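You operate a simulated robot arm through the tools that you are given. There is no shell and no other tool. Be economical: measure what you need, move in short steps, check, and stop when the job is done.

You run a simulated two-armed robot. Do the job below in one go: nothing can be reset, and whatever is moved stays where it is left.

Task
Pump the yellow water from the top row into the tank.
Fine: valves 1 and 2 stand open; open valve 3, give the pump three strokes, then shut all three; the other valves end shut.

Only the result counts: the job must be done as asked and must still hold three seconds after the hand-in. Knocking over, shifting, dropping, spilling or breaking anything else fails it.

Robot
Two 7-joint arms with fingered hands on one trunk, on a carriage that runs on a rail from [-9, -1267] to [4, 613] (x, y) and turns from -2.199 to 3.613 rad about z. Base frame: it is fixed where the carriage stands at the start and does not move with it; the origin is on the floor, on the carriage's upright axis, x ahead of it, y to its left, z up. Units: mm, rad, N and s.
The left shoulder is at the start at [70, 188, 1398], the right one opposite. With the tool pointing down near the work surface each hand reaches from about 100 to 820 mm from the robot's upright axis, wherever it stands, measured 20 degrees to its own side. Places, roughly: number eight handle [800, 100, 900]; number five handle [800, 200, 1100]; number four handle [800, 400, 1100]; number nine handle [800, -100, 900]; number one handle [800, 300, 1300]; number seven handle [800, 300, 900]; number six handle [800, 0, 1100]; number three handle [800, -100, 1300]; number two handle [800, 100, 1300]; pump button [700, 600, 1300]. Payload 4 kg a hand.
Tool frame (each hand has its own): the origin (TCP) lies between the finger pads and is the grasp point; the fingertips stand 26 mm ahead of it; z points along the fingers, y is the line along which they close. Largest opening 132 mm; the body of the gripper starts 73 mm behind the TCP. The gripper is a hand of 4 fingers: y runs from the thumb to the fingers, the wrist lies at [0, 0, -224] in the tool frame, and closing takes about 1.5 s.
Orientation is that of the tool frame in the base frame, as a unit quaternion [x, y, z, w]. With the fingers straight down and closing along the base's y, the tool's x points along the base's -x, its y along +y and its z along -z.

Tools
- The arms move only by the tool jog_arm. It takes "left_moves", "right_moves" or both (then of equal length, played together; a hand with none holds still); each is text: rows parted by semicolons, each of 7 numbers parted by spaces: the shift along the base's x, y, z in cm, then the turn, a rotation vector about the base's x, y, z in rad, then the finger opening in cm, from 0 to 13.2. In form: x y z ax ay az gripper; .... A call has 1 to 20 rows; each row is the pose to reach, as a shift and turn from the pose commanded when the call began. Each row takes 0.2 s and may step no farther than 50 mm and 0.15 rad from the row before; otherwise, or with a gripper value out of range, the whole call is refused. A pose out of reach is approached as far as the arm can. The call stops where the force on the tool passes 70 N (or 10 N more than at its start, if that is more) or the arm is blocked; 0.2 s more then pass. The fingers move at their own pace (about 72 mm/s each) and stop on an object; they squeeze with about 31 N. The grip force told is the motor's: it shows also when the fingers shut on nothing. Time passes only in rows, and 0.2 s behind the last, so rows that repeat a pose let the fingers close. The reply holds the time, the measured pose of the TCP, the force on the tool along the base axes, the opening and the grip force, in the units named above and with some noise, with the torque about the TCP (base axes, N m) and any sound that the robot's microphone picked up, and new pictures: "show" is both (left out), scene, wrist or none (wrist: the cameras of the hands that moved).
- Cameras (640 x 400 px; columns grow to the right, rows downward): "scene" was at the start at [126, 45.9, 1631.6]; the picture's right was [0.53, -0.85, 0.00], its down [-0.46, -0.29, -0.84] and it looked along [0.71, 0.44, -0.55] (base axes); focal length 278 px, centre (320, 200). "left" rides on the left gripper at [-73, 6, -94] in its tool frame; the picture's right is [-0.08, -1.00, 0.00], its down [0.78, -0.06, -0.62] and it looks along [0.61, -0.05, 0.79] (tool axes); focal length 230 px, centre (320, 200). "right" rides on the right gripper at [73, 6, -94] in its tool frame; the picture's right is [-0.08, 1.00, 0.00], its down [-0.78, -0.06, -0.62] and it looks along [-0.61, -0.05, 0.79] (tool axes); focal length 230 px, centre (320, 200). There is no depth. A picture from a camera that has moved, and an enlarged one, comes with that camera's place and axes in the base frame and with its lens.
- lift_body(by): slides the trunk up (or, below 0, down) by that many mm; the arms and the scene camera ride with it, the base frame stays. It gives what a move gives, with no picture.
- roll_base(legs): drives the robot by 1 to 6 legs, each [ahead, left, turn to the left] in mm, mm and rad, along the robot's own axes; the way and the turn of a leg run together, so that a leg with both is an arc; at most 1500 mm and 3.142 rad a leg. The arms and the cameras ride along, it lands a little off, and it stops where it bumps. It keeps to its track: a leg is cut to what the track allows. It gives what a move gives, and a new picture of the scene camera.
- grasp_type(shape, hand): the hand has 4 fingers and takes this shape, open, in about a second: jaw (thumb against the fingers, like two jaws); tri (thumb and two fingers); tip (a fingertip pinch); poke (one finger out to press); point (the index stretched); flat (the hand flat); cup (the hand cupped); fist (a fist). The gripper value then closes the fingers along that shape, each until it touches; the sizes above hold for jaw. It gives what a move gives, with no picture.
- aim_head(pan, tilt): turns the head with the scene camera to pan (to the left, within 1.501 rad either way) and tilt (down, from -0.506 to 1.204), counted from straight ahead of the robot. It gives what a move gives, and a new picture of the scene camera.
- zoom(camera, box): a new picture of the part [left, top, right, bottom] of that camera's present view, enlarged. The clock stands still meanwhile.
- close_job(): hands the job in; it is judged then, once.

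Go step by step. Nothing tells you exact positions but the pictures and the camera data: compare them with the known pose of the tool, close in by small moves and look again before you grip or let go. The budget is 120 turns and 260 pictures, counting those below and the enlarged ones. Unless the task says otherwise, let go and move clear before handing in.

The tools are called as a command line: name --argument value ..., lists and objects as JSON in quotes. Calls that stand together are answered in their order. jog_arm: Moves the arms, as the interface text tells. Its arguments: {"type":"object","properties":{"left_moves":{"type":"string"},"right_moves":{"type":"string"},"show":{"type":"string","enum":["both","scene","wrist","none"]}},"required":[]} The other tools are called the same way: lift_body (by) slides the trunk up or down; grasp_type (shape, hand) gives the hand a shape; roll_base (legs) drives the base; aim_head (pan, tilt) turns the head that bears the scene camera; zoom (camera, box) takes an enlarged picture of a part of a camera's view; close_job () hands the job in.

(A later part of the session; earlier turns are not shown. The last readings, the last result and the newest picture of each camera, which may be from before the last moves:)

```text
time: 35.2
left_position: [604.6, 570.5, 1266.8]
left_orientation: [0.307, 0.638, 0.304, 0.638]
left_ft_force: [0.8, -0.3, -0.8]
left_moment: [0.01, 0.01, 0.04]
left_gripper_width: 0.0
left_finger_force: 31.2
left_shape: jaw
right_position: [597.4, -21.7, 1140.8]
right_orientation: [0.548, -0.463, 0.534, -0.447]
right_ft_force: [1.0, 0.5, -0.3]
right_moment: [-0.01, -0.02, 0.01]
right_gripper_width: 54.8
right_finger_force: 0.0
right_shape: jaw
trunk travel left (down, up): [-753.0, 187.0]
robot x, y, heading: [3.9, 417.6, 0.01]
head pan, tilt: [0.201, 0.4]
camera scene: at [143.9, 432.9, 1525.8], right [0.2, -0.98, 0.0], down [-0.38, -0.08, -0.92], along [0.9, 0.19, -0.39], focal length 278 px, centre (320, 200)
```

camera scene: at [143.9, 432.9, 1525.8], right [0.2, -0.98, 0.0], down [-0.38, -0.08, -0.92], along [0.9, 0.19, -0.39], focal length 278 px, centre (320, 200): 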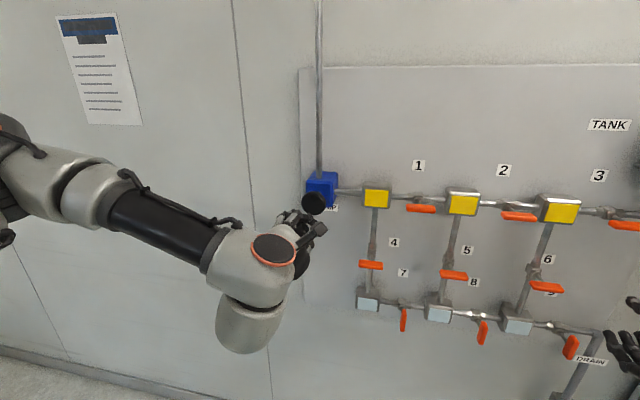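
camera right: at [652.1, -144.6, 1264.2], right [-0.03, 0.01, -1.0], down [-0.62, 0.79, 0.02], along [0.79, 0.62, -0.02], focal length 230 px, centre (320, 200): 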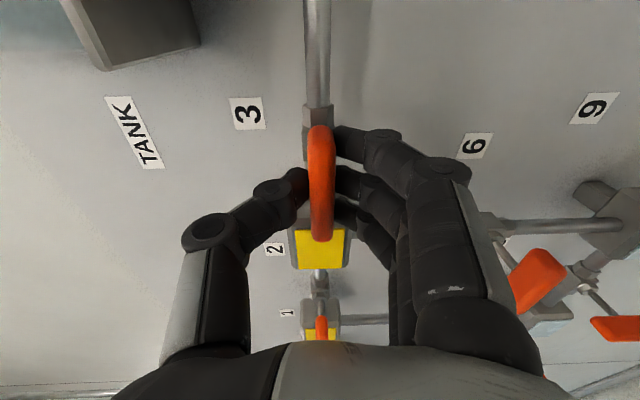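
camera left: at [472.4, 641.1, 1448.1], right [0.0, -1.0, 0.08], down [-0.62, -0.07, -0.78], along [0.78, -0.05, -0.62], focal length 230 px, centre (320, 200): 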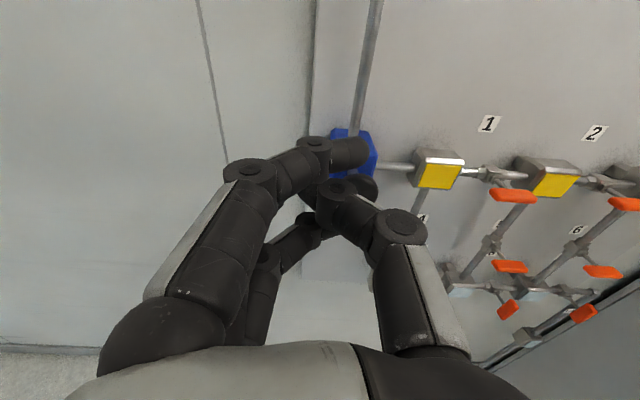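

The left hand lines up with the knob (≈[720, 569, 1266]). A check through the wrist camera while closing in.

jog_arm --left_moves "2 0 0 0 0 0 0;4 0 0 0 0 0 0;5 0 0 0 0 0 0;5 0 0 0 0 0 0" --show "wrist"

zoom --camera "scene" --box '[240, 150, 400, 250]'

```text
time: 36.2
left_position: [654.1, 572.8, 1271.8]
left_orientation: [0.306, 0.64, 0.304, 0.636]
left_ft_force: [-0.1, -0.2, 0.1]
left_moment: [-0.05, -0.01, 0.0]
left_gripper_width: 0.0
left_finger_force: 30.8
left_shape: jaw
left hand out of reach, approached as far as the arm can: row 3, 4
right_position: [597.1, -22.0, 1141.9]
right_orientation: [0.548, -0.464, 0.534, -0.448]
right_ft_force: [-0.5, -0.1, -0.5]
right_moment: [0.0, 0.01, 0.02]
right_gripper_width: 54.8
right_finger_force: 0.0
right_shape: jaw
trunk travel left (down, up): [-753.0, 187.0]
robot x, y, heading: [4.4, 414.6, 0.011]
head pan, tilt: [0.201, 0.4]
camera left: at [561.5, 519.1, 1322.9], right [0.0, -0.69, -0.73], down [-0.62, 0.57, -0.54], along [0.78, 0.45, -0.43], focal length 230 px, centre (320, 200)
```

left: 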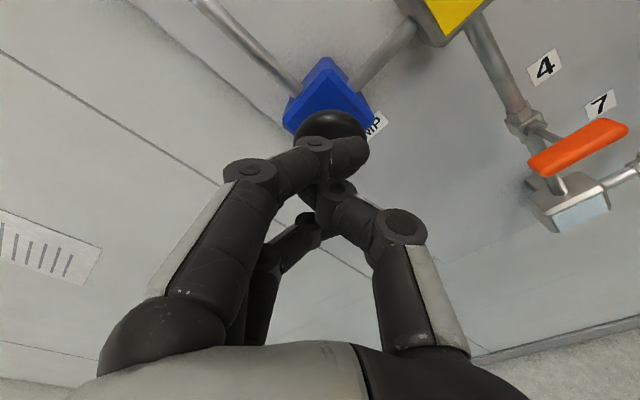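

```text
4.00 times, centred on (320, 200) of scene
camera zoom: at [143.9, 433.3, 1525.8], right [0.21, -0.98, 0.0], down [-0.38, -0.08, -0.92], along [0.9, 0.19, -0.39], focal length 1111 px, centre (320, 200)
```

zoom: 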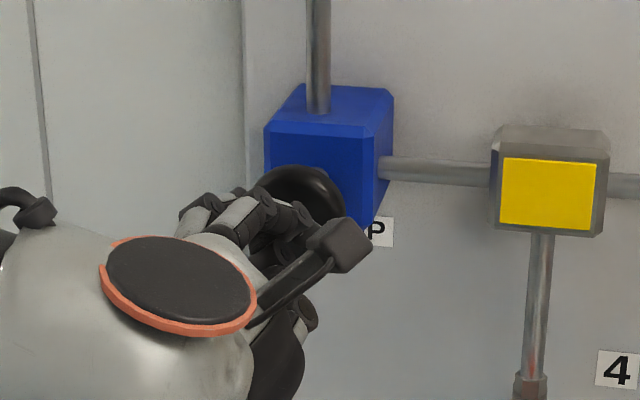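

Aimed well; the hand drifts up as it advances, so I lower the trunk 13 mm, then press forward gently.

lift_body --by -13

jog_arm --left_moves "1 0 0 0 0 0 0;2 0 0 0 0 0 0;3 0 0 0 0 0 0;4 0 0 0 0 0 0;5 0 0 0 0 0 0;5 0 0 0 0 0 0" --show "both"

zoom --camera "scene" --box '[240, 150, 400, 250]'

```text
time: 36.8
left_position: [654.4, 572.2, 1259.1]
left_orientation: [0.306, 0.64, 0.303, 0.636]
left_ft_force: [0.3, 0.0, 0.3]
left_moment: [0.0, 0.0, 0.01]
left_gripper_width: 0.3
left_finger_force: 30.8
left_shape: jaw
right_position: [596.4, -21.2, 1127.7]
right_orientation: [0.548, -0.462, 0.534, -0.447]
right_ft_force: [0.8, 0.7, 0.1]
right_moment: [-0.03, 0.02, 0.02]
right_gripper_width: 54.9
right_finger_force: 0.1
right_shape: jaw
trunk travel left (down, up): [-740.0, 200.0]
robot x, y, heading: [2.6, 418.6, 0.004]
head pan, tilt: [0.201, 0.4]
```

```text
time: 38.2
left_position: [703.3, 573.6, 1269.9]
left_orientation: [0.307, 0.643, 0.303, 0.633]
left_ft_force: [-5.2, 0.3, -2.0]
left_moment: [0.0, -0.02, 0.06]
left_gripper_width: 0.0
left_finger_force: 30.9
left_shape: jaw
left hand out of reach, approached as far as the arm can: row 3, 4, 5, 6
right_position: [595.2, -20.7, 1129.6]
right_orientation: [0.548, -0.463, 0.534, -0.448]
right_ft_force: [0.5, 0.6, -0.1]
right_moment: [0.01, 0.05, 0.0]
right_gripper_width: 55.1
right_finger_force: 0.0
right_shape: jaw
trunk travel left (down, up): [-740.0, 200.0]
robot x, y, heading: [2.4, 417.9, 0.004]
head pan, tilt: [0.201, 0.4]
camera scene: at [142.8, 433.8, 1512.9], right [0.21, -0.98, 0.0], down [-0.38, -0.08, -0.92], along [0.9, 0.19, -0.39], focal length 278 px, centre (320, 200)
camera left: at [609.1, 520.5, 1320.0], right [-0.01, -0.69, -0.73], down [-0.62, 0.57, -0.53], along [0.78, 0.45, -0.43], focal length 230 px, centre (320, 200)
```

scene: 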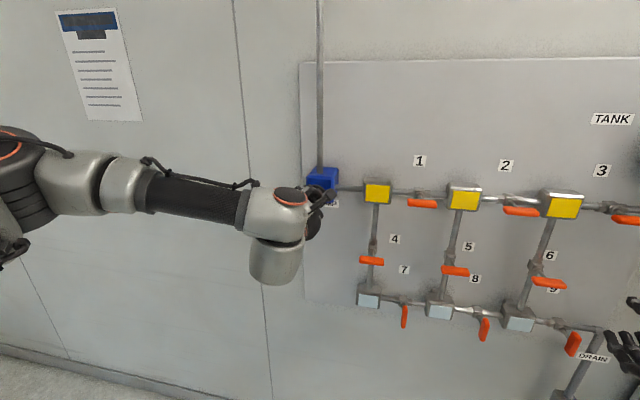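
left: 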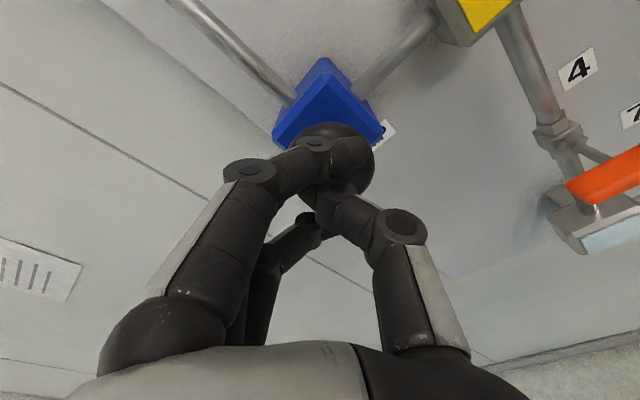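

```text
4.00 times, centred on (320, 200) of scene
camera zoom: at [142.8, 433.8, 1512.9], right [0.21, -0.98, 0.0], down [-0.38, -0.08, -0.92], along [0.9, 0.19, -0.39], focal length 1111 px, centre (320, 200)
```

zoom: 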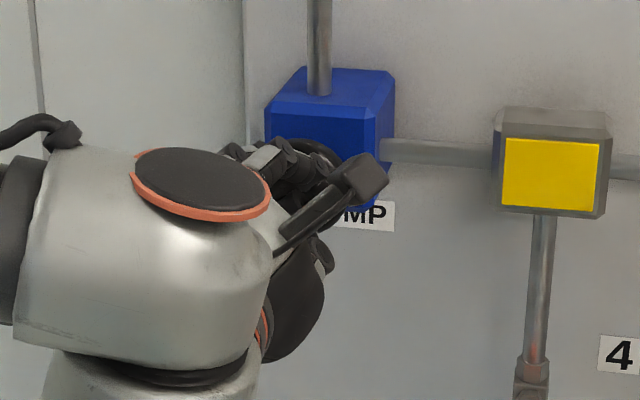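

Light contact with the spring (5 N). I press on until it bottoms out.

jog_arm --left_moves "0.8 0 -0.2 0 0 0 0;1.6 0 -0.4 0 0 0 0;2.4 0 -0.6 0 0 0 0;3.2 0 -0.8 0 0 0 0;4 0 -1 0 0 0 0;4 0 -1 0 0 0 0" --show "scene"

zoom --camera "left" --box '[220, 20, 460, 170]'

```text
time: 39.6
left_position: [726.5, 578.2, 1277.6]
left_orientation: [0.309, 0.643, 0.302, 0.632]
left_ft_force: [-53.6, -1.0, -16.0]
left_moment: [-0.05, -0.05, 0.18]
left_gripper_width: 0.0
left_finger_force: 30.7
left_shape: jaw
left hand out of reach, approached as far as the arm can: row 1, 2, 3, 4, 5, 6
right_position: [588.6, -20.4, 1133.4]
right_orientation: [0.546, -0.461, 0.536, -0.45]
right_ft_force: [-0.7, 0.9, 0.7]
right_moment: [0.01, 0.03, 0.01]
right_gripper_width: 54.8
right_finger_force: 0.1
right_shape: jaw
trunk travel left (down, up): [-740.0, 200.0]
robot x, y, heading: [6.3, 416.3, 0.01]
head pan, tilt: [0.201, 0.4]
camera scene: at [132.0, 434.0, 1513.8], right [0.21, -0.98, 0.0], down [-0.37, -0.08, -0.92], along [0.9, 0.19, -0.38], focal length 278 px, centre (320, 200)
```

scene: 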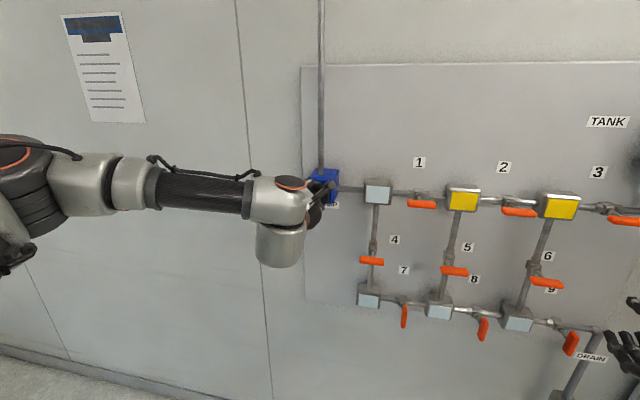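

```text
2.67 times, centred on (340, 95) of left
camera zoom: at [633.4, 525.9, 1329.2], right [-0.01, -0.69, -0.73], down [-0.63, 0.57, -0.53], along [0.78, 0.45, -0.44], focal length 614 px, centre (267, 480)
```

zoom: 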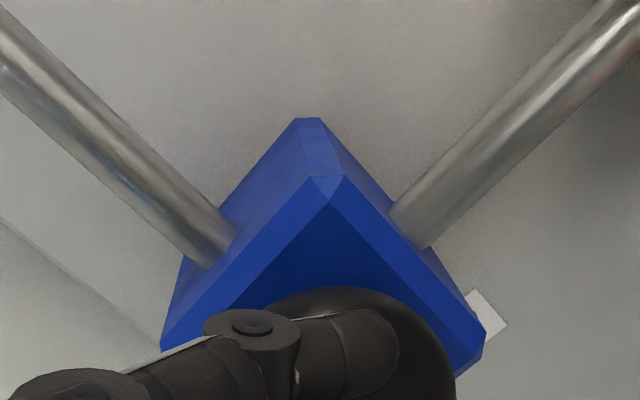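

The first stroke emptied box 1. Release fully (back 55 mm).

jog_arm --left_moves "-1.5 0 0 0 0 0 0;-3 0 0 0 0 0 0;-4.5 0 0 0 0 0 0;-5.5 0 0 0 0 0 0;-5.5 0 0 0 0 0 0" --show "scene"

zoom --camera "left" --box '[220, 20, 460, 170]'

```text
time: 40.8
left_position: [682.9, 578.7, 1272.3]
left_orientation: [0.306, 0.64, 0.304, 0.636]
left_ft_force: [-0.7, 0.4, -0.6]
left_moment: [0.0, 0.01, 0.01]
left_gripper_width: 0.0
left_finger_force: 31.1
left_shape: jaw
right_position: [596.8, -20.5, 1129.1]
right_orientation: [0.548, -0.464, 0.534, -0.447]
right_ft_force: [-0.2, -0.8, -0.4]
right_moment: [-0.03, -0.01, 0.05]
right_gripper_width: 54.6
right_finger_force: 0.0
right_shape: jaw
trunk travel left (down, up): [-740.0, 200.0]
robot x, y, heading: [0.8, 414.3, 0.005]
head pan, tilt: [0.201, 0.4]
camera scene: at [143.9, 433.9, 1512.8], right [0.21, -0.98, 0.0], down [-0.38, -0.08, -0.92], along [0.9, 0.19, -0.39], focal length 278 px, centre (320, 200)
```

scene: 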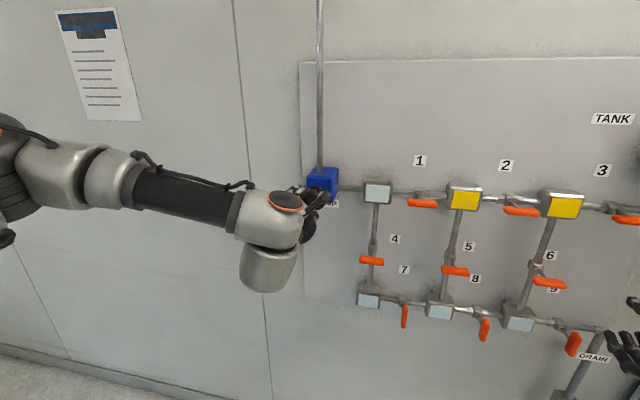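

```text
2.67 times, centred on (340, 95) of left
camera zoom: at [589.7, 525.2, 1323.9], right [0.0, -0.69, -0.73], down [-0.62, 0.57, -0.54], along [0.78, 0.45, -0.43], focal length 614 px, centre (267, 480)
```

zoom: 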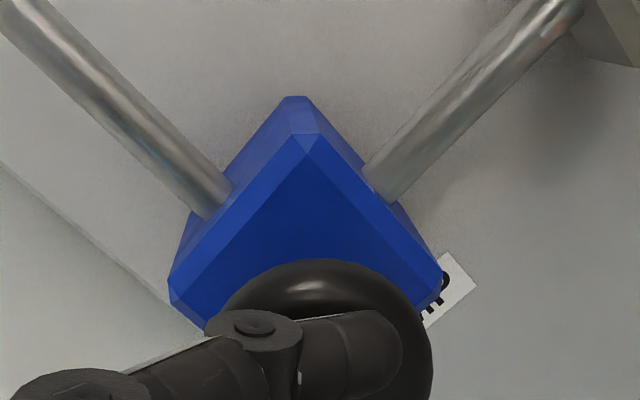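

Released, knob back out. Second stroke, after lowering the trunk 8 mm to stay centred.

lift_body --by -8

jog_arm --left_moves "1 -0.5 0 0 0 0 0;2 -0.5 0 0 0 0 0;3 -0.5 -0.2 0 0 0 0;4 -0.5 -0.5 0 0 0 0;5 -0.5 -0.8 0 0 0 0;6 -0.5 -1 0 0 0 0;6 -0.5 -1 0 0 0 0" --show "scene"

```text
time: 41.4
left_position: [683.0, 576.4, 1264.9]
left_orientation: [0.306, 0.64, 0.304, 0.636]
left_ft_force: [-0.7, 0.0, 0.5]
left_moment: [0.04, -0.02, 0.0]
left_gripper_width: 0.1
left_finger_force: 31.2
left_shape: jaw
right_position: [597.0, -21.1, 1119.6]
right_orientation: [0.548, -0.464, 0.533, -0.447]
right_ft_force: [0.5, 0.0, -0.2]
right_moment: [0.01, -0.02, -0.02]
right_gripper_width: 55.0
right_finger_force: 0.0
right_shape: jaw
trunk travel left (down, up): [-732.0, 208.0]
robot x, y, heading: [4.8, 412.5, 0.009]
head pan, tilt: [0.201, 0.4]
```

```text
time: 43.0
left_position: [725.9, 578.1, 1273.7]
left_orientation: [0.31, 0.642, 0.301, 0.633]
left_ft_force: [-62.6, 0.6, -19.7]
left_moment: [-0.07, 0.01, 0.24]
left_gripper_width: 0.0
left_finger_force: 30.8
left_shape: jaw
left hand out of reach, approached as far as the arm can: row 4, 5, 6, 7
right_position: [588.1, -20.2, 1126.4]
right_orientation: [0.546, -0.462, 0.536, -0.449]
right_ft_force: [-0.3, 0.2, -0.4]
right_moment: [-0.01, 0.02, 0.0]
right_gripper_width: 54.6
right_finger_force: 0.1
right_shape: jaw
trunk travel left (down, up): [-732.0, 208.0]
robot x, y, heading: [0.2, 415.8, 0.006]
head pan, tilt: [0.201, 0.4]
camera scene: at [130.7, 434.7, 1505.9], right [0.21, -0.98, 0.0], down [-0.37, -0.08, -0.92], along [0.91, 0.19, -0.38], focal length 278 px, centre (320, 200)
```

scene: 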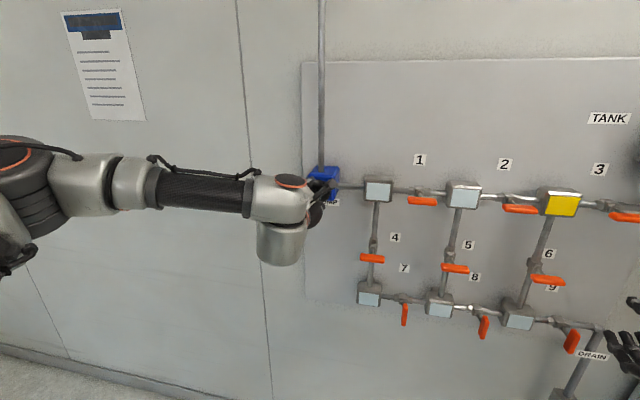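

Second box emptied. Release, then the third stroke.

jog_arm --left_moves "-1.5 0 0 0 0 0 0;-3 0 0 0 0 0 0;-4.5 0 0 0 0 0 0;-5.5 0 0 0 0 0 0;-5.5 0 0 0 0 0 0" --show "none"

lift_body --by -4

jog_arm --left_moves "1 -0.5 0 0 0 0 0;2 -0.5 0 0 0 0 0;3 -0.5 -0.2 0 0 0 0;4 -0.5 -0.5 0 0 0 0;5 -0.5 -0.8 0 0 0 0;6 -0.5 -1 0 0 0 0;6 -0.5 -1 0 0 0 0" --show "scene"

```text
time: 44.2
left_position: [682.1, 578.1, 1271.5]
left_orientation: [0.305, 0.64, 0.304, 0.636]
left_ft_force: [-0.1, -0.5, 0.9]
left_moment: [-0.02, 0.0, -0.04]
left_gripper_width: 0.0
left_finger_force: 31.0
left_shape: jaw
right_position: [595.4, -21.0, 1121.6]
right_orientation: [0.548, -0.463, 0.534, -0.447]
right_ft_force: [0.1, 0.8, -0.8]
right_moment: [0.0, -0.01, -0.01]
right_gripper_width: 54.9
right_finger_force: 0.0
right_shape: jaw
trunk travel left (down, up): [-732.0, 208.0]
robot x, y, heading: [3.6, 416.5, 0.001]
head pan, tilt: [0.201, 0.4]
```

```text
time: 44.7
left_position: [682.8, 576.4, 1265.3]
left_orientation: [0.306, 0.64, 0.305, 0.636]
left_ft_force: [1.3, -0.5, 0.4]
left_moment: [0.0, -0.04, -0.02]
left_gripper_width: 0.0
left_finger_force: 30.5
left_shape: jaw
right_position: [597.1, -21.3, 1116.7]
right_orientation: [0.547, -0.465, 0.534, -0.447]
right_ft_force: [0.2, 0.0, 0.2]
right_moment: [0.01, -0.01, 0.04]
right_gripper_width: 54.8
right_finger_force: 0.0
right_shape: jaw
trunk travel left (down, up): [-728.0, 212.0]
robot x, y, heading: [4.0, 412.5, 0.005]
head pan, tilt: [0.201, 0.4]
```

```text
time: 46.3
left_position: [727.7, 576.3, 1269.6]
left_orientation: [0.309, 0.642, 0.301, 0.633]
left_ft_force: [-65.4, 1.2, -21.6]
left_moment: [-0.12, 0.01, 0.31]
left_gripper_width: 0.1
left_finger_force: 30.3
left_shape: jaw
left hand out of reach, approached as far as the arm can: row 4, 5, 6, 7
right_position: [586.7, -20.2, 1122.3]
right_orientation: [0.546, -0.461, 0.537, -0.45]
right_ft_force: [0.4, 0.4, 0.0]
right_moment: [0.03, -0.01, 0.0]
right_gripper_width: 54.9
right_finger_force: 0.1
right_shape: jaw
trunk travel left (down, up): [-728.0, 212.0]
robot x, y, heading: [5.2, 416.3, 0.008]
head pan, tilt: [0.201, 0.4]
camera scene: at [130.2, 435.1, 1501.8], right [0.21, -0.98, 0.0], down [-0.37, -0.08, -0.92], along [0.91, 0.19, -0.38], focal length 278 px, centre (320, 200)
```

scene: 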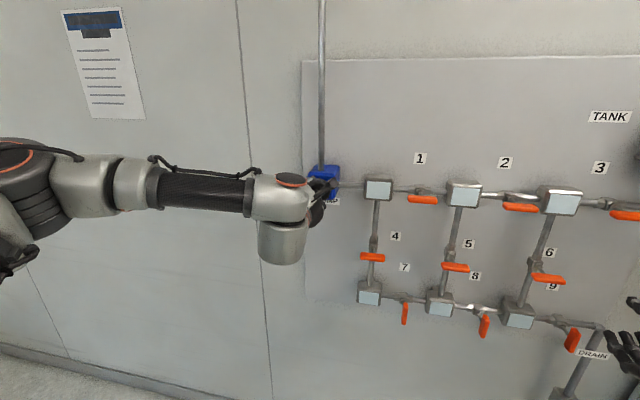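

All three boxes are empty. Withdraw the left hand, raise the trunk and slide back left to the earlier stance for the right hand.

jog_arm --left_moves "-2 0 0 0 0 0 0;-5 0 0 0 0 0 0;-8 0 0 0 0 0 0;-12 0 0 0 0 0 0;-16 0 0 0 0 0 0;-20 0 0 0 0 0 0;-20 0 0 0 0 0 0" --show "none"

lift_body --by 145

roll_base --legs '[[0, 70, 0]]'

aim_head --pan -0.2 --tilt 0.5

```text
time: 47.9
left_position: [538.9, 576.1, 1268.6]
left_orientation: [0.306, 0.64, 0.303, 0.636]
left_ft_force: [-0.1, -0.3, 1.2]
left_moment: [0.01, -0.01, 0.02]
left_gripper_width: 0.0
left_finger_force: 30.9
left_shape: jaw
right_position: [597.4, -20.7, 1117.3]
right_orientation: [0.548, -0.464, 0.534, -0.447]
right_ft_force: [-0.6, -0.4, -0.1]
right_moment: [0.0, 0.01, 0.0]
right_gripper_width: 54.8
right_finger_force: 0.1
right_shape: jaw
trunk travel left (down, up): [-728.0, 212.0]
robot x, y, heading: [2.6, 410.4, 0.005]
head pan, tilt: [0.201, 0.4]
```

```text
time: 49.6
left_position: [539.8, 576.2, 1413.4]
left_orientation: [0.306, 0.64, 0.304, 0.636]
left_ft_force: [0.9, 0.3, -0.5]
left_moment: [0.0, -0.01, 0.01]
left_gripper_width: 0.0
left_finger_force: 30.9
left_shape: jaw
right_position: [596.8, -20.2, 1260.9]
right_orientation: [0.548, -0.464, 0.534, -0.447]
right_ft_force: [0.4, 1.0, -0.2]
right_moment: [-0.02, 0.0, 0.0]
right_gripper_width: 55.0
right_finger_force: 0.0
right_shape: jaw
trunk travel left (down, up): [-873.0, 67.0]
robot x, y, heading: [-0.9, 415.9, 0.01]
head pan, tilt: [0.201, 0.4]
```

```text
time: 50.6
left_position: [539.5, 631.8, 1414.9]
left_orientation: [0.309, 0.638, 0.308, 0.635]
left_ft_force: [-0.4, -0.1, -0.2]
left_moment: [0.0, 0.0, 0.09]
left_gripper_width: 0.0
left_finger_force: 30.9
left_shape: jaw
right_position: [598.2, 36.3, 1257.9]
right_orientation: [0.546, -0.466, 0.532, -0.449]
right_ft_force: [-0.3, -0.7, -0.3]
right_moment: [-0.02, 0.0, 0.05]
right_gripper_width: 55.0
right_finger_force: 0.1
right_shape: jaw
trunk travel left (down, up): [-873.0, 67.0]
robot x, y, heading: [6.7, 481.2, 0.009]
head pan, tilt: [0.201, 0.4]
camera scene: at [144.2, 487.9, 1645.9], right [0.21, -0.98, -0.01], down [-0.38, -0.07, -0.92], along [0.9, 0.19, -0.39], focal length 278 px, centre (320, 200)
```

scene: 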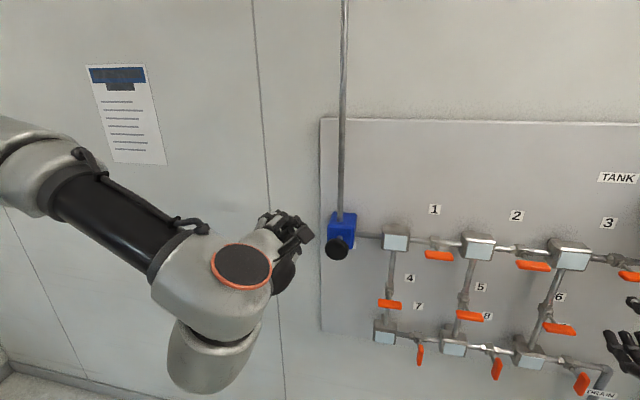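

```text
time: 51.5
left_position: [539.6, 644.6, 1413.5]
left_orientation: [0.305, 0.64, 0.304, 0.636]
left_ft_force: [-1.2, 0.1, -0.2]
left_moment: [0.04, -0.01, -0.02]
left_gripper_width: 0.1
left_finger_force: 30.5
left_shape: jaw
right_position: [597.6, 47.3, 1263.2]
right_orientation: [0.549, -0.463, 0.533, -0.447]
right_ft_force: [0.9, -0.1, -0.4]
right_moment: [0.01, -0.02, -0.03]
right_gripper_width: 54.8
right_finger_force: 0.1
right_shape: jaw
trunk travel left (down, up): [-873.0, 67.0]
robot x, y, heading: [1.5, 481.9, 0.004]
head pan, tilt: [-0.201, 0.499]
camera scene: at [143.0, 466.1, 1636.7], right [-0.19, -0.98, 0.0], down [-0.47, 0.09, -0.88], along [0.86, -0.17, -0.48], focal length 278 px, centre (320, 200)
```

scene: 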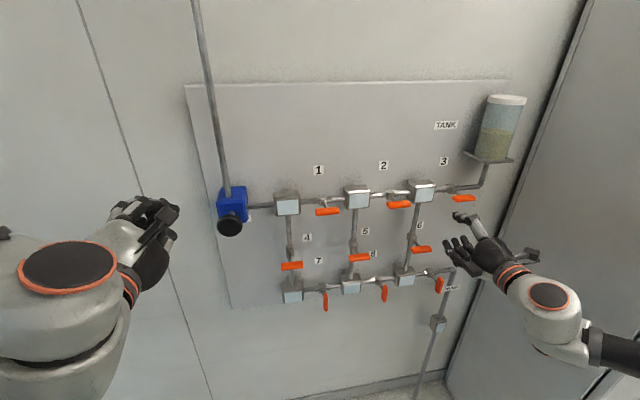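

The tank holds the yellow water. Now back onto lever 3: sideways first, level the roll, then in to just before it.

jog_arm --right_moves "1 -4 0 0.05 0 0 5.5;2 -8 0 0.1 0 0 5.5;3 -11.9 -0.2 0.15 0 0 5.5;6 -11.9 -0.2 0.15 0 0 5.5;9 -11.9 -0.2 0.15 0 0 5.5;9 -11.9 -0.2 0.15 0 0 5.5" --show "wrist"

zoom --camera "scene" --box '[380, 150, 540, 250]'

```text
time: 52.9
left_position: [538.1, 640.2, 1414.1]
left_orientation: [0.306, 0.639, 0.305, 0.636]
left_ft_force: [-0.2, -0.3, -0.5]
left_moment: [-0.02, 0.0, 0.01]
left_gripper_width: 0.0
left_finger_force: 30.5
left_shape: jaw
right_position: [689.1, -76.9, 1261.1]
right_orientation: [0.513, -0.501, 0.498, -0.487]
right_ft_force: [-0.4, -0.7, -0.7]
right_moment: [-0.04, 0.02, -0.05]
right_gripper_width: 54.9
right_finger_force: 0.0
right_shape: jaw
trunk travel left (down, up): [-873.0, 67.0]
robot x, y, heading: [5.0, 479.2, 0.007]
head pan, tilt: [-0.201, 0.499]
camera right: at [596.6, -149.8, 1260.2], right [-0.03, 0.06, -1.0], down [-0.62, 0.79, 0.06], along [0.79, 0.62, 0.01], focal length 230 px, centre (320, 200)
```

right: 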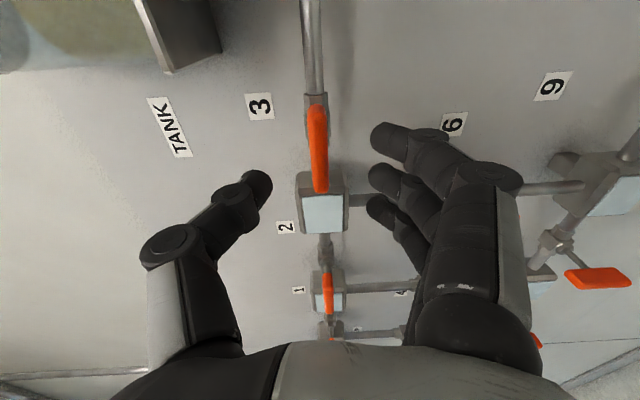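

```text
4.00 times, centred on (460, 200) of scene
camera zoom: at [141.4, 461.5, 1636.8], right [-0.19, -0.98, 0.0], down [-0.47, 0.09, -0.88], along [0.86, -0.17, -0.48], focal length 1111 px, centre (-240, 200)
```

zoom: 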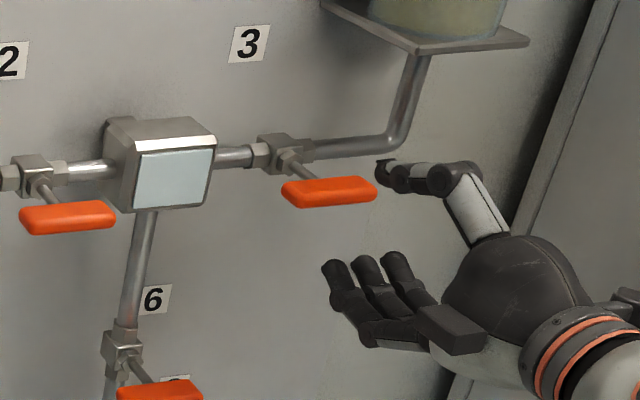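

Aligned. Go in, grip, and turn back up to vertical (+x).

jog_arm --right_moves "2 0.5 0 0 0 0 5.5;4 0.5 0 0 0 0 5.5;5.3 0.5 0 0 0 0 5.5;5.3 0.5 0 0 0 0 4;5.3 0.5 0 0 0 0 2;5.3 0.5 0 0 0 0 0;5.3 0.5 0 0 0 0 0;5.3 0.5 0 0 0 0 0;5.3 0.5 0 0 0 0 0" --show "wrist"

jog_arm --right_moves "0 0 0 0.14 0 0 0;0 0 0 0.28 0 0 0;0 0 0 0.42 0 0 0;0 0 0 0.56 0 0 0;0 0 0 0.7 0 0 0;0 0 0 0.84 0 0 0;0 0 0 0.98 0 0 0;0 0 0 1.12 0 0 0;0 0 0 1.26 0 0 0;0 0 0 1.4 0 0 0;0 0 0 1.54 0 0 0;0 0 0 1.65 0 0 0;0 0 0 1.68 0 0 0;0 0 0 1.68 0 0 0" --show "both"

```text
time: 54.9
left_position: [540.2, 641.0, 1413.5]
left_orientation: [0.307, 0.64, 0.304, 0.636]
left_ft_force: [0.0, -0.1, -0.2]
left_moment: [0.0, 0.01, -0.02]
left_gripper_width: 0.1
left_finger_force: 30.9
left_shape: jaw
right_position: [741.8, -71.8, 1259.8]
right_orientation: [0.512, -0.503, 0.498, -0.487]
right_ft_force: [1.7, 1.0, 0.9]
right_moment: [0.03, 0.03, 0.01]
right_gripper_width: 7.4
right_finger_force: 30.9
right_shape: jaw
trunk travel left (down, up): [-873.0, 67.0]
robot x, y, heading: [2.2, 478.7, 0.007]
head pan, tilt: [-0.201, 0.499]
camera right: at [650.2, -144.7, 1259.8], right [-0.03, 0.06, -1.0], down [-0.62, 0.79, 0.06], along [0.79, 0.62, 0.01], focal length 230 px, centre (320, 200)
```

right: 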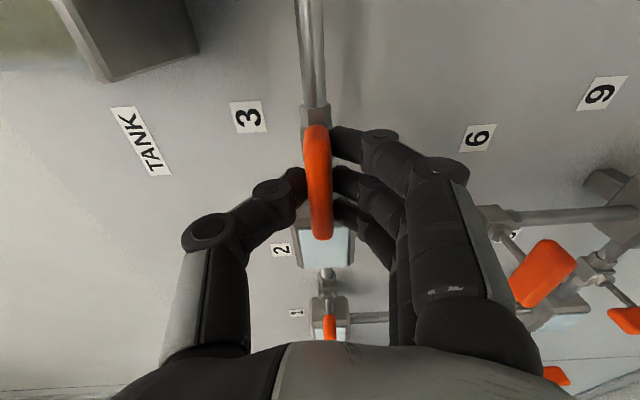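

```text
time: 57.9
left_position: [539.8, 640.8, 1414.6]
left_orientation: [0.306, 0.64, 0.305, 0.636]
left_ft_force: [-0.3, 0.3, 0.5]
left_moment: [-0.01, 0.02, -0.01]
left_gripper_width: 0.3
left_finger_force: 31.3
left_shape: jaw
right_position: [740.4, -69.7, 1260.2]
right_orientation: [0.021, 0.705, 0.042, 0.708]
right_ft_force: [11.6, -12.3, 21.1]
right_moment: [-0.36, -0.39, -0.2]
right_gripper_width: 7.1
right_finger_force: 31.0
right_shape: jaw
trunk travel left (down, up): [-873.0, 67.0]
robot x, y, heading: [1.5, 478.3, 0.006]
head pan, tilt: [-0.201, 0.499]
camera scene: at [142.7, 461.6, 1636.8], right [-0.19, -0.98, 0.0], down [-0.47, 0.09, -0.88], along [0.86, -0.17, -0.48], focal length 278 px, centre (320, 200)
camera right: at [649.2, -61.6, 1188.1], right [-0.03, 0.99, 0.17], down [-0.62, -0.15, 0.77], along [0.79, -0.08, 0.61], focal length 230 px, centre (320, 200)
```

scene: 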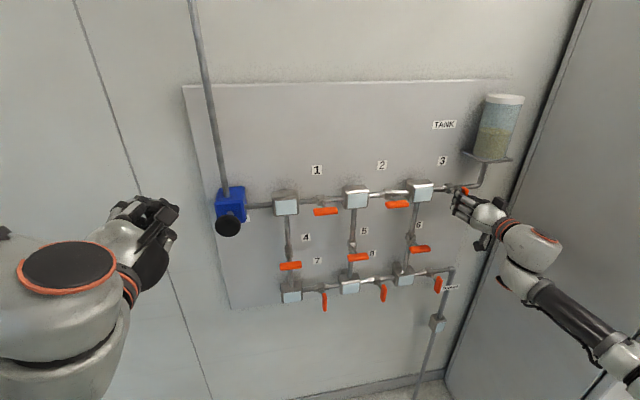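
right: 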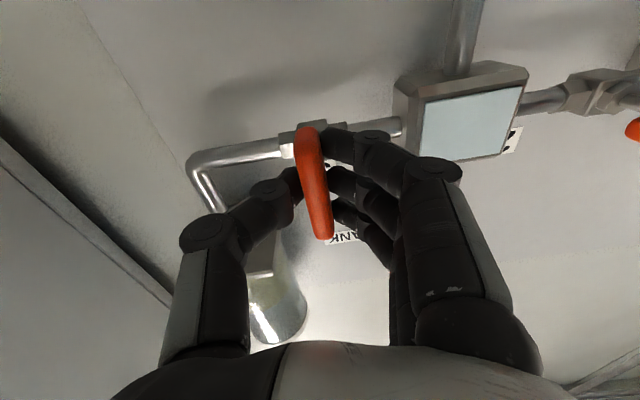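

Lever 3 appears vertical. One more nudge to the stop, then release, back off and check.

jog_arm --right_moves "0 0 0 0.12 0 0 0;0 0 0 0.15 0 0 0;0 0 0 0.15 0 0 2;0 0 0 0.15 0 0 5;0 0 0 0.15 0 0 5.5;0 0 0 0.15 0 0 5.5;-3 0 0 0.1 0 0 5.5;-6 0 0 0 0 0 5.5;-9 0 0 -0.1 0 0 5.5;-12 0 0 -0.1 0 0 5.5" --show "wrist"

zoom --camera "scene" --box '[380, 150, 540, 250]'

```text
time: 60.1
left_position: [537.6, 641.1, 1414.9]
left_orientation: [0.307, 0.639, 0.305, 0.636]
left_ft_force: [0.4, -0.2, 0.0]
left_moment: [0.01, 0.01, 0.0]
left_gripper_width: 0.0
left_finger_force: 31.0
left_shape: jaw
right_position: [617.2, -67.6, 1261.5]
right_orientation: [-0.015, 0.706, 0.007, 0.708]
right_ft_force: [0.0, -0.4, 0.6]
right_moment: [0.01, -0.02, 0.01]
right_gripper_width: 54.3
right_finger_force: 0.1
right_shape: jaw
trunk travel left (down, up): [-873.0, 67.0]
robot x, y, heading: [3.7, 480.2, 0.014]
head pan, tilt: [-0.201, 0.499]
camera right: at [526.0, -66.3, 1188.1], right [-0.03, 1.0, 0.06], down [-0.62, -0.07, 0.78], along [0.79, -0.02, 0.62], focal length 230 px, centre (320, 200)
```

right: 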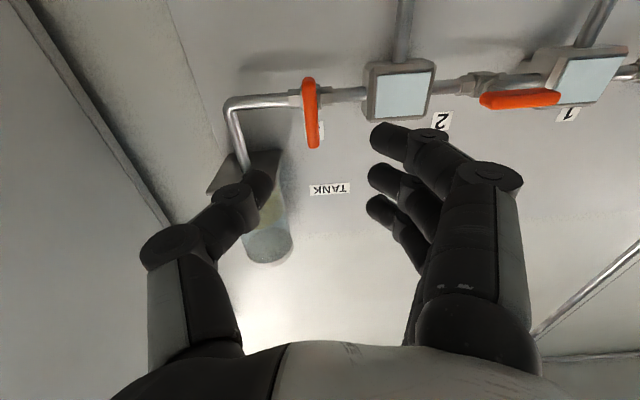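

```text
4.00 times, centred on (460, 200) of scene
camera zoom: at [141.0, 462.3, 1636.9], right [-0.19, -0.98, 0.0], down [-0.47, 0.09, -0.88], along [0.86, -0.17, -0.48], focal length 1111 px, centre (-240, 200)
```

zoom: 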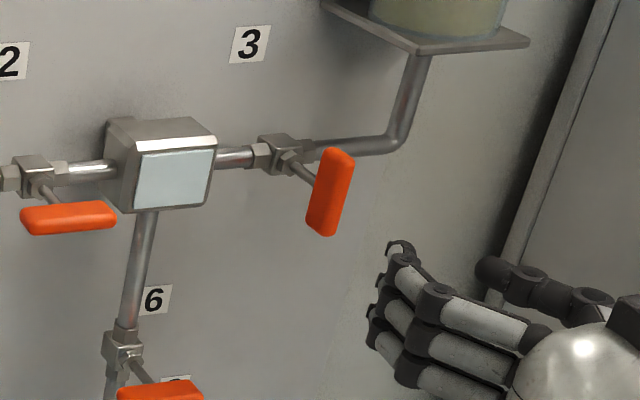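

Valve 3 shut. Move to lever 2 (y≈127) rolling the hand −90° on the way.

jog_arm --right_moves "0 1.8 0 -0.143 0 0 5.5;0 3.6 0 -0.286 0 0 5.5;0 5.4 0 -0.428 0 0 5.5;0 7.2 0 -0.571 0 0 5.5;0 9 0 -0.714 0 0 5.5;0 10.8 0 -0.857 0 0 5.5;0 12.6 0 -1.0 0 0 5.5;0 14.4 0 -1.142 0 0 5.5;0 16.2 0 -1.285 0 0 5.5;0 18 0 -1.428 0 0 5.5;0 19.5 0 -1.571 0 0 5.5;3 19.5 0 -1.571 0 0 5.5;6 19.5 0 -1.571 0 0 5.5;6 19.5 0 -1.571 0 0 5.5" --show "both"

zoom --camera "scene" --box '[320, 150, 480, 250]'

```text
time: 63.1
left_position: [538.4, 641.3, 1414.2]
left_orientation: [0.307, 0.639, 0.304, 0.636]
left_ft_force: [0.0, -0.2, 0.4]
left_moment: [0.0, 0.0, 0.0]
left_gripper_width: 0.0
left_finger_force: 31.4
left_shape: jaw
right_position: [680.0, 126.3, 1258.3]
right_orientation: [0.511, -0.503, 0.496, -0.49]
right_ft_force: [0.4, 0.2, 0.2]
right_moment: [-0.01, 0.0, 0.0]
right_gripper_width: 54.5
right_finger_force: 0.1
right_shape: jaw
trunk travel left (down, up): [-873.0, 67.0]
robot x, y, heading: [3.9, 479.4, 0.002]
head pan, tilt: [-0.201, 0.499]
camera scene: at [141.8, 462.2, 1636.8], right [-0.19, -0.98, 0.0], down [-0.47, 0.09, -0.88], along [0.86, -0.17, -0.48], focal length 278 px, centre (320, 200)
camera right: at [588.3, 52.2, 1257.1], right [-0.03, 0.07, -1.0], down [-0.62, 0.79, 0.07], along [0.79, 0.62, 0.02], focal length 230 px, centre (320, 200)
```

scene: 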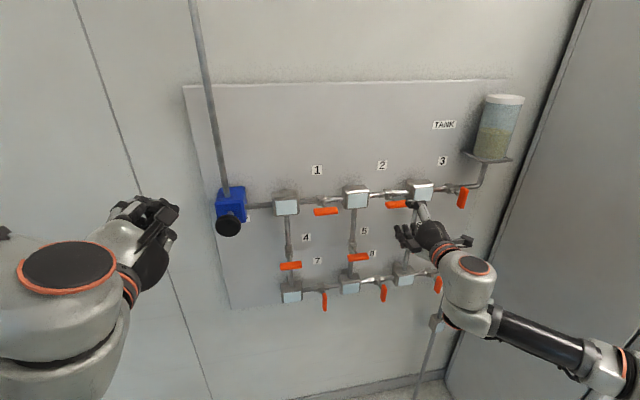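
right: 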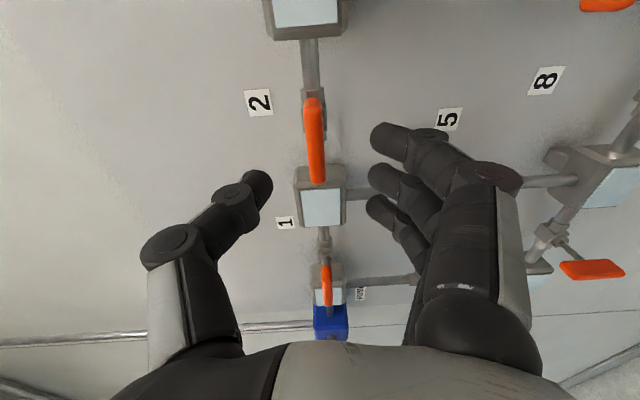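

```text
4.00 times, centred on (400, 200) of scene
camera zoom: at [141.8, 462.2, 1636.8], right [-0.19, -0.98, 0.0], down [-0.47, 0.09, -0.88], along [0.86, -0.17, -0.48], focal length 1111 px, centre (0, 200)
```

zoom: 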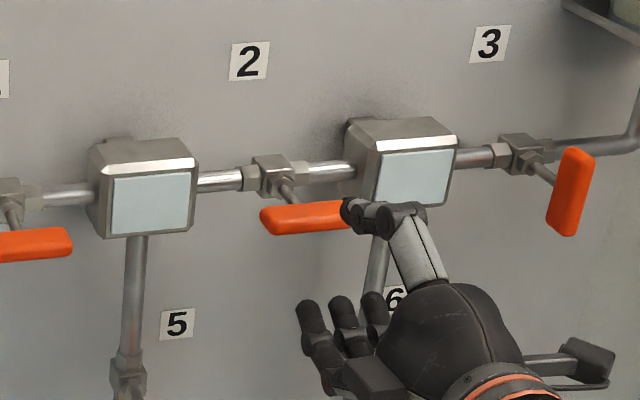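

Aligned with lever 2. In, grip, turn to vertical.

jog_arm --right_moves "2 0 0.1 0 0 0 5.5;4 0 0.2 0 0 0 5.5;6.2 0 0.2 0 0 0 5.5;6.2 0 0.2 0 0 0 4;6.2 0 0.2 0 0 0 2;6.2 0 0.2 0 0 0 0;6.2 0 0.2 0 0 0 0;6.2 0 0.2 0 0 0 0;6.2 0 0.2 0 0 0 0" --show "wrist"

jog_arm --right_moves "0 0 0 0.14 0 0 0;0 0 0 0.28 0 0 0;0 0 0 0.42 0 0 0;0 0 0 0.56 0 0 0;0 0 0 0.7 0 0 0;0 0 0 0.84 0 0 0;0 0 0 0.98 0 0 0;0 0 0 1.12 0 0 0;0 0 0 1.26 0 0 0;0 0 0 1.4 0 0 0;0 0 0 1.54 0 0 0;0 0 0 1.68 0 0 0;0 0 0 1.8 0 0 0;0 0 0 1.8 0 0 0" --show "both"

```text
time: 65.1
left_position: [541.6, 642.1, 1413.1]
left_orientation: [0.306, 0.64, 0.304, 0.635]
left_ft_force: [-0.5, 0.1, 0.2]
left_moment: [0.0, 0.0, 0.01]
left_gripper_width: 0.2
left_finger_force: 31.3
left_shape: jaw
right_position: [742.5, 124.9, 1262.6]
right_orientation: [0.511, -0.505, 0.495, -0.489]
right_ft_force: [0.5, 0.2, -0.1]
right_moment: [0.0, 0.05, 0.0]
right_gripper_width: 7.8
right_finger_force: 31.2
right_shape: jaw
trunk travel left (down, up): [-873.0, 67.0]
robot x, y, heading: [3.3, 479.9, 0.008]
head pan, tilt: [-0.201, 0.499]
camera right: at [651.1, 51.4, 1260.8], right [-0.03, 0.07, -1.0], down [-0.61, 0.79, 0.07], along [0.79, 0.62, 0.02], focal length 230 px, centre (320, 200)
```

right: 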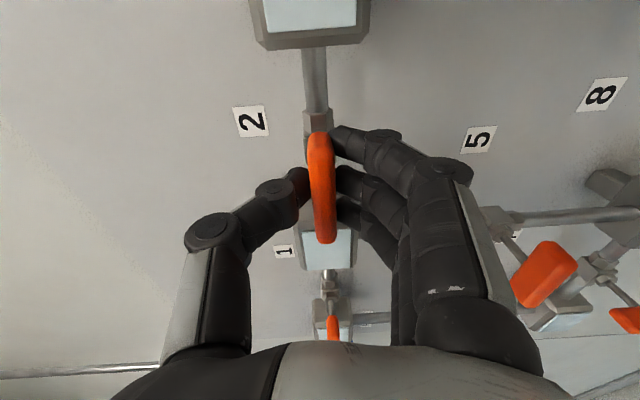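

```text
time: 68.1
left_position: [540.6, 640.7, 1413.7]
left_orientation: [0.307, 0.64, 0.304, 0.636]
left_ft_force: [0.6, -0.1, -0.3]
left_moment: [0.01, 0.02, -0.01]
left_gripper_width: 0.1
left_finger_force: 30.5
left_shape: jaw
right_position: [743.3, 125.2, 1258.7]
right_orientation: [0.067, 0.703, 0.089, 0.702]
right_ft_force: [-17.6, 7.6, -33.3]
right_moment: [-0.76, 0.39, 0.19]
right_gripper_width: 8.7
right_finger_force: 31.1
right_shape: jaw
trunk travel left (down, up): [-873.0, 67.0]
robot x, y, heading: [4.5, 479.9, 0.009]
head pan, tilt: [-0.201, 0.499]
camera scene: at [144.4, 461.5, 1636.4], right [-0.19, -0.98, 0.0], down [-0.47, 0.09, -0.88], along [0.86, -0.17, -0.48], focal length 278 px, centre (320, 200)
camera right: at [652.0, 143.3, 1189.0], right [-0.03, 0.96, 0.29], down [-0.61, -0.25, 0.75], along [0.79, -0.16, 0.59], focal length 230 px, centre (320, 200)
```

scene: 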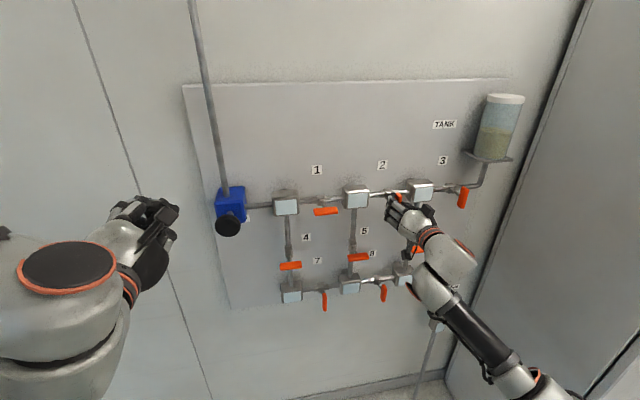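
right: 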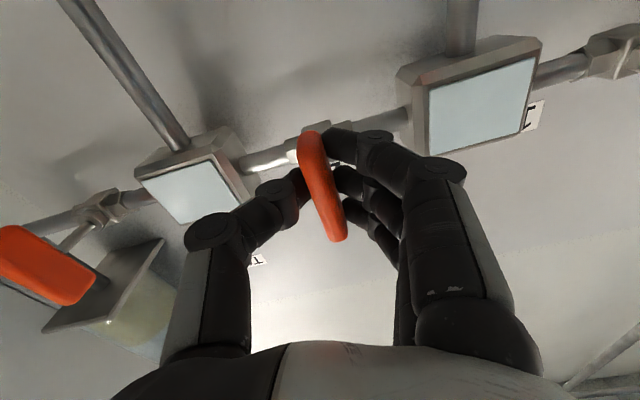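

Lever 2 reached its stop. Release, back off, check.

jog_arm --right_moves "0 0 0 0 0 0 2;0 0 0 0 0 0 5;0 0 0 0 0 0 5.5;0 0 0 0 0 0 5.5;-3 0 0 -0.05 0 0 5.5;-6 0 0 -0.15 0 0 5.5;-9 0 0 -0.2 0 0 5.5;-12 0 0 -0.2 0 0 5.5" --show "none"

zoom --camera "scene" --box '[320, 150, 480, 250]'

```text
time: 69.9
left_position: [538.0, 640.7, 1414.4]
left_orientation: [0.306, 0.639, 0.306, 0.636]
left_ft_force: [0.3, 0.1, -0.2]
left_moment: [-0.01, 0.01, -0.02]
left_gripper_width: 0.2
left_finger_force: 31.3
left_shape: jaw
right_position: [620.9, 124.1, 1265.6]
right_orientation: [-0.005, 0.706, 0.017, 0.708]
right_ft_force: [-0.5, 0.3, -1.0]
right_moment: [-0.02, 0.0, 0.0]
right_gripper_width: 54.4
right_finger_force: 0.0
right_shape: jaw
trunk travel left (down, up): [-873.0, 67.0]
robot x, y, heading: [4.0, 478.0, 0.003]
head pan, tilt: [-0.201, 0.499]
```

```text
4.00 times, centred on (400, 200) of scene
camera zoom: at [140.7, 462.0, 1636.9], right [-0.19, -0.98, 0.0], down [-0.47, 0.09, -0.88], along [0.86, -0.17, -0.48], focal length 1111 px, centre (0, 200)
```

zoom: 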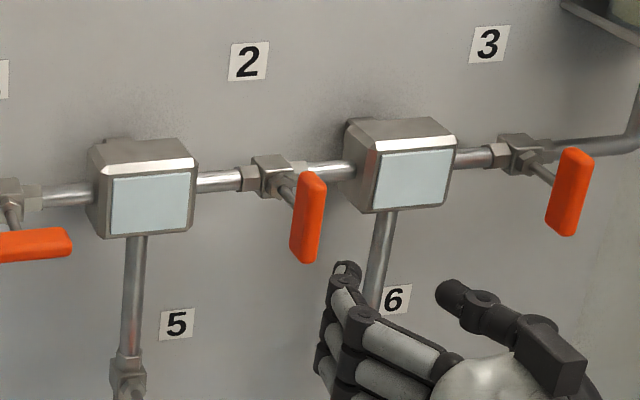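

Valve 2 shut. Now lever 1 (y≈325), rolling −90° again.

jog_arm --right_moves "0 1.8 0 -0.143 0 0 5.5;0 3.6 0 -0.286 0 0 5.5;0 5.4 0 -0.428 0 0 5.5;0 7.2 0 -0.571 0 0 5.5;0 9 0 -0.714 0 0 5.5;0 10.8 0 -0.857 0 0 5.5;0 12.6 0 -1.0 0 0 5.5;0 14.4 -0.3 -1.142 0 0 5.5;0 16.2 -0.5 -1.285 0 0 5.5;0 18 -0.5 -1.428 0 0 5.5;0 20.1 -0.5 -1.571 0 0 5.5;3 20.1 -0.5 -1.571 0 0 5.5;6 20.1 -0.5 -1.571 0 0 5.5;6 20.1 -0.5 -1.571 0 0 5.5" --show "both"

zoom --camera "scene" --box '[250, 150, 410, 250]'

```text
time: 72.9
left_position: [539.5, 640.8, 1414.1]
left_orientation: [0.306, 0.64, 0.304, 0.636]
left_ft_force: [-0.2, -0.3, 0.1]
left_moment: [0.0, 0.04, 0.0]
left_gripper_width: 0.0
left_finger_force: 30.8
left_shape: jaw
right_position: [681.7, 323.3, 1257.5]
right_orientation: [-0.503, 0.512, -0.488, 0.497]
right_ft_force: [-0.1, -0.2, -0.4]
right_moment: [0.02, -0.02, -0.02]
right_gripper_width: 54.0
right_finger_force: 0.0
right_shape: jaw
trunk travel left (down, up): [-873.0, 67.0]
robot x, y, heading: [1.8, 477.4, 0.008]
head pan, tilt: [-0.201, 0.499]
camera scene: at [142.3, 462.5, 1636.8], right [-0.19, -0.98, 0.0], down [-0.47, 0.09, -0.88], along [0.86, -0.17, -0.48], focal length 278 px, centre (320, 200)
camera right: at [590.0, 250.9, 1253.6], right [-0.03, 0.09, -1.0], down [-0.62, 0.78, 0.09], along [0.79, 0.61, 0.03], focal length 230 px, centre (320, 200)
```

scene: 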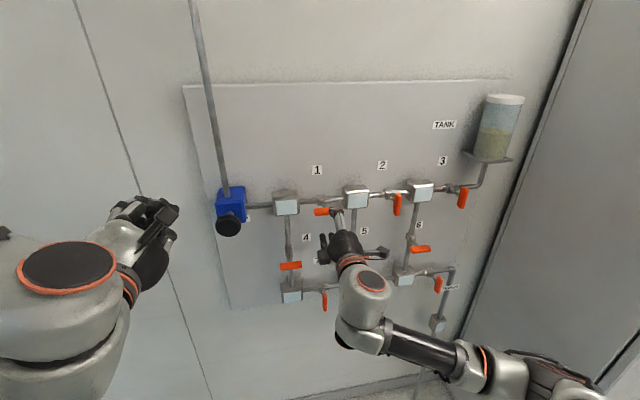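
right: 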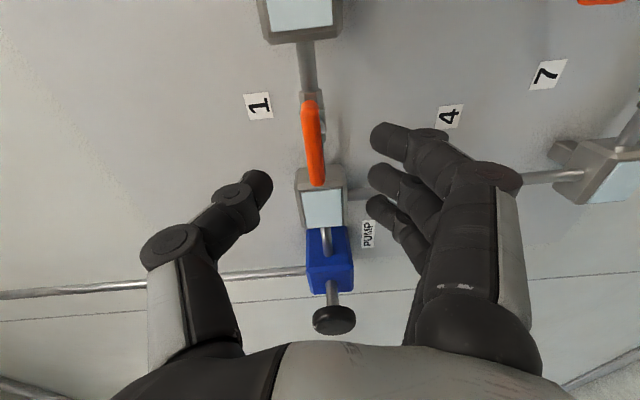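

```text
4.00 times, centred on (330, 200) of scene
camera zoom: at [142.3, 462.5, 1636.8], right [-0.19, -0.98, 0.0], down [-0.47, 0.09, -0.88], along [0.86, -0.17, -0.48], focal length 1111 px, centre (280, 200)
```

zoom: 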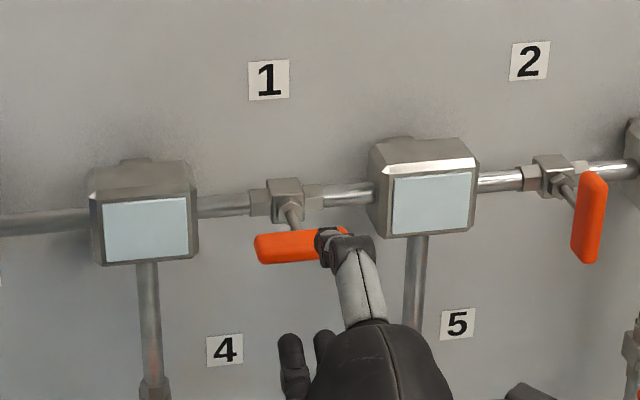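

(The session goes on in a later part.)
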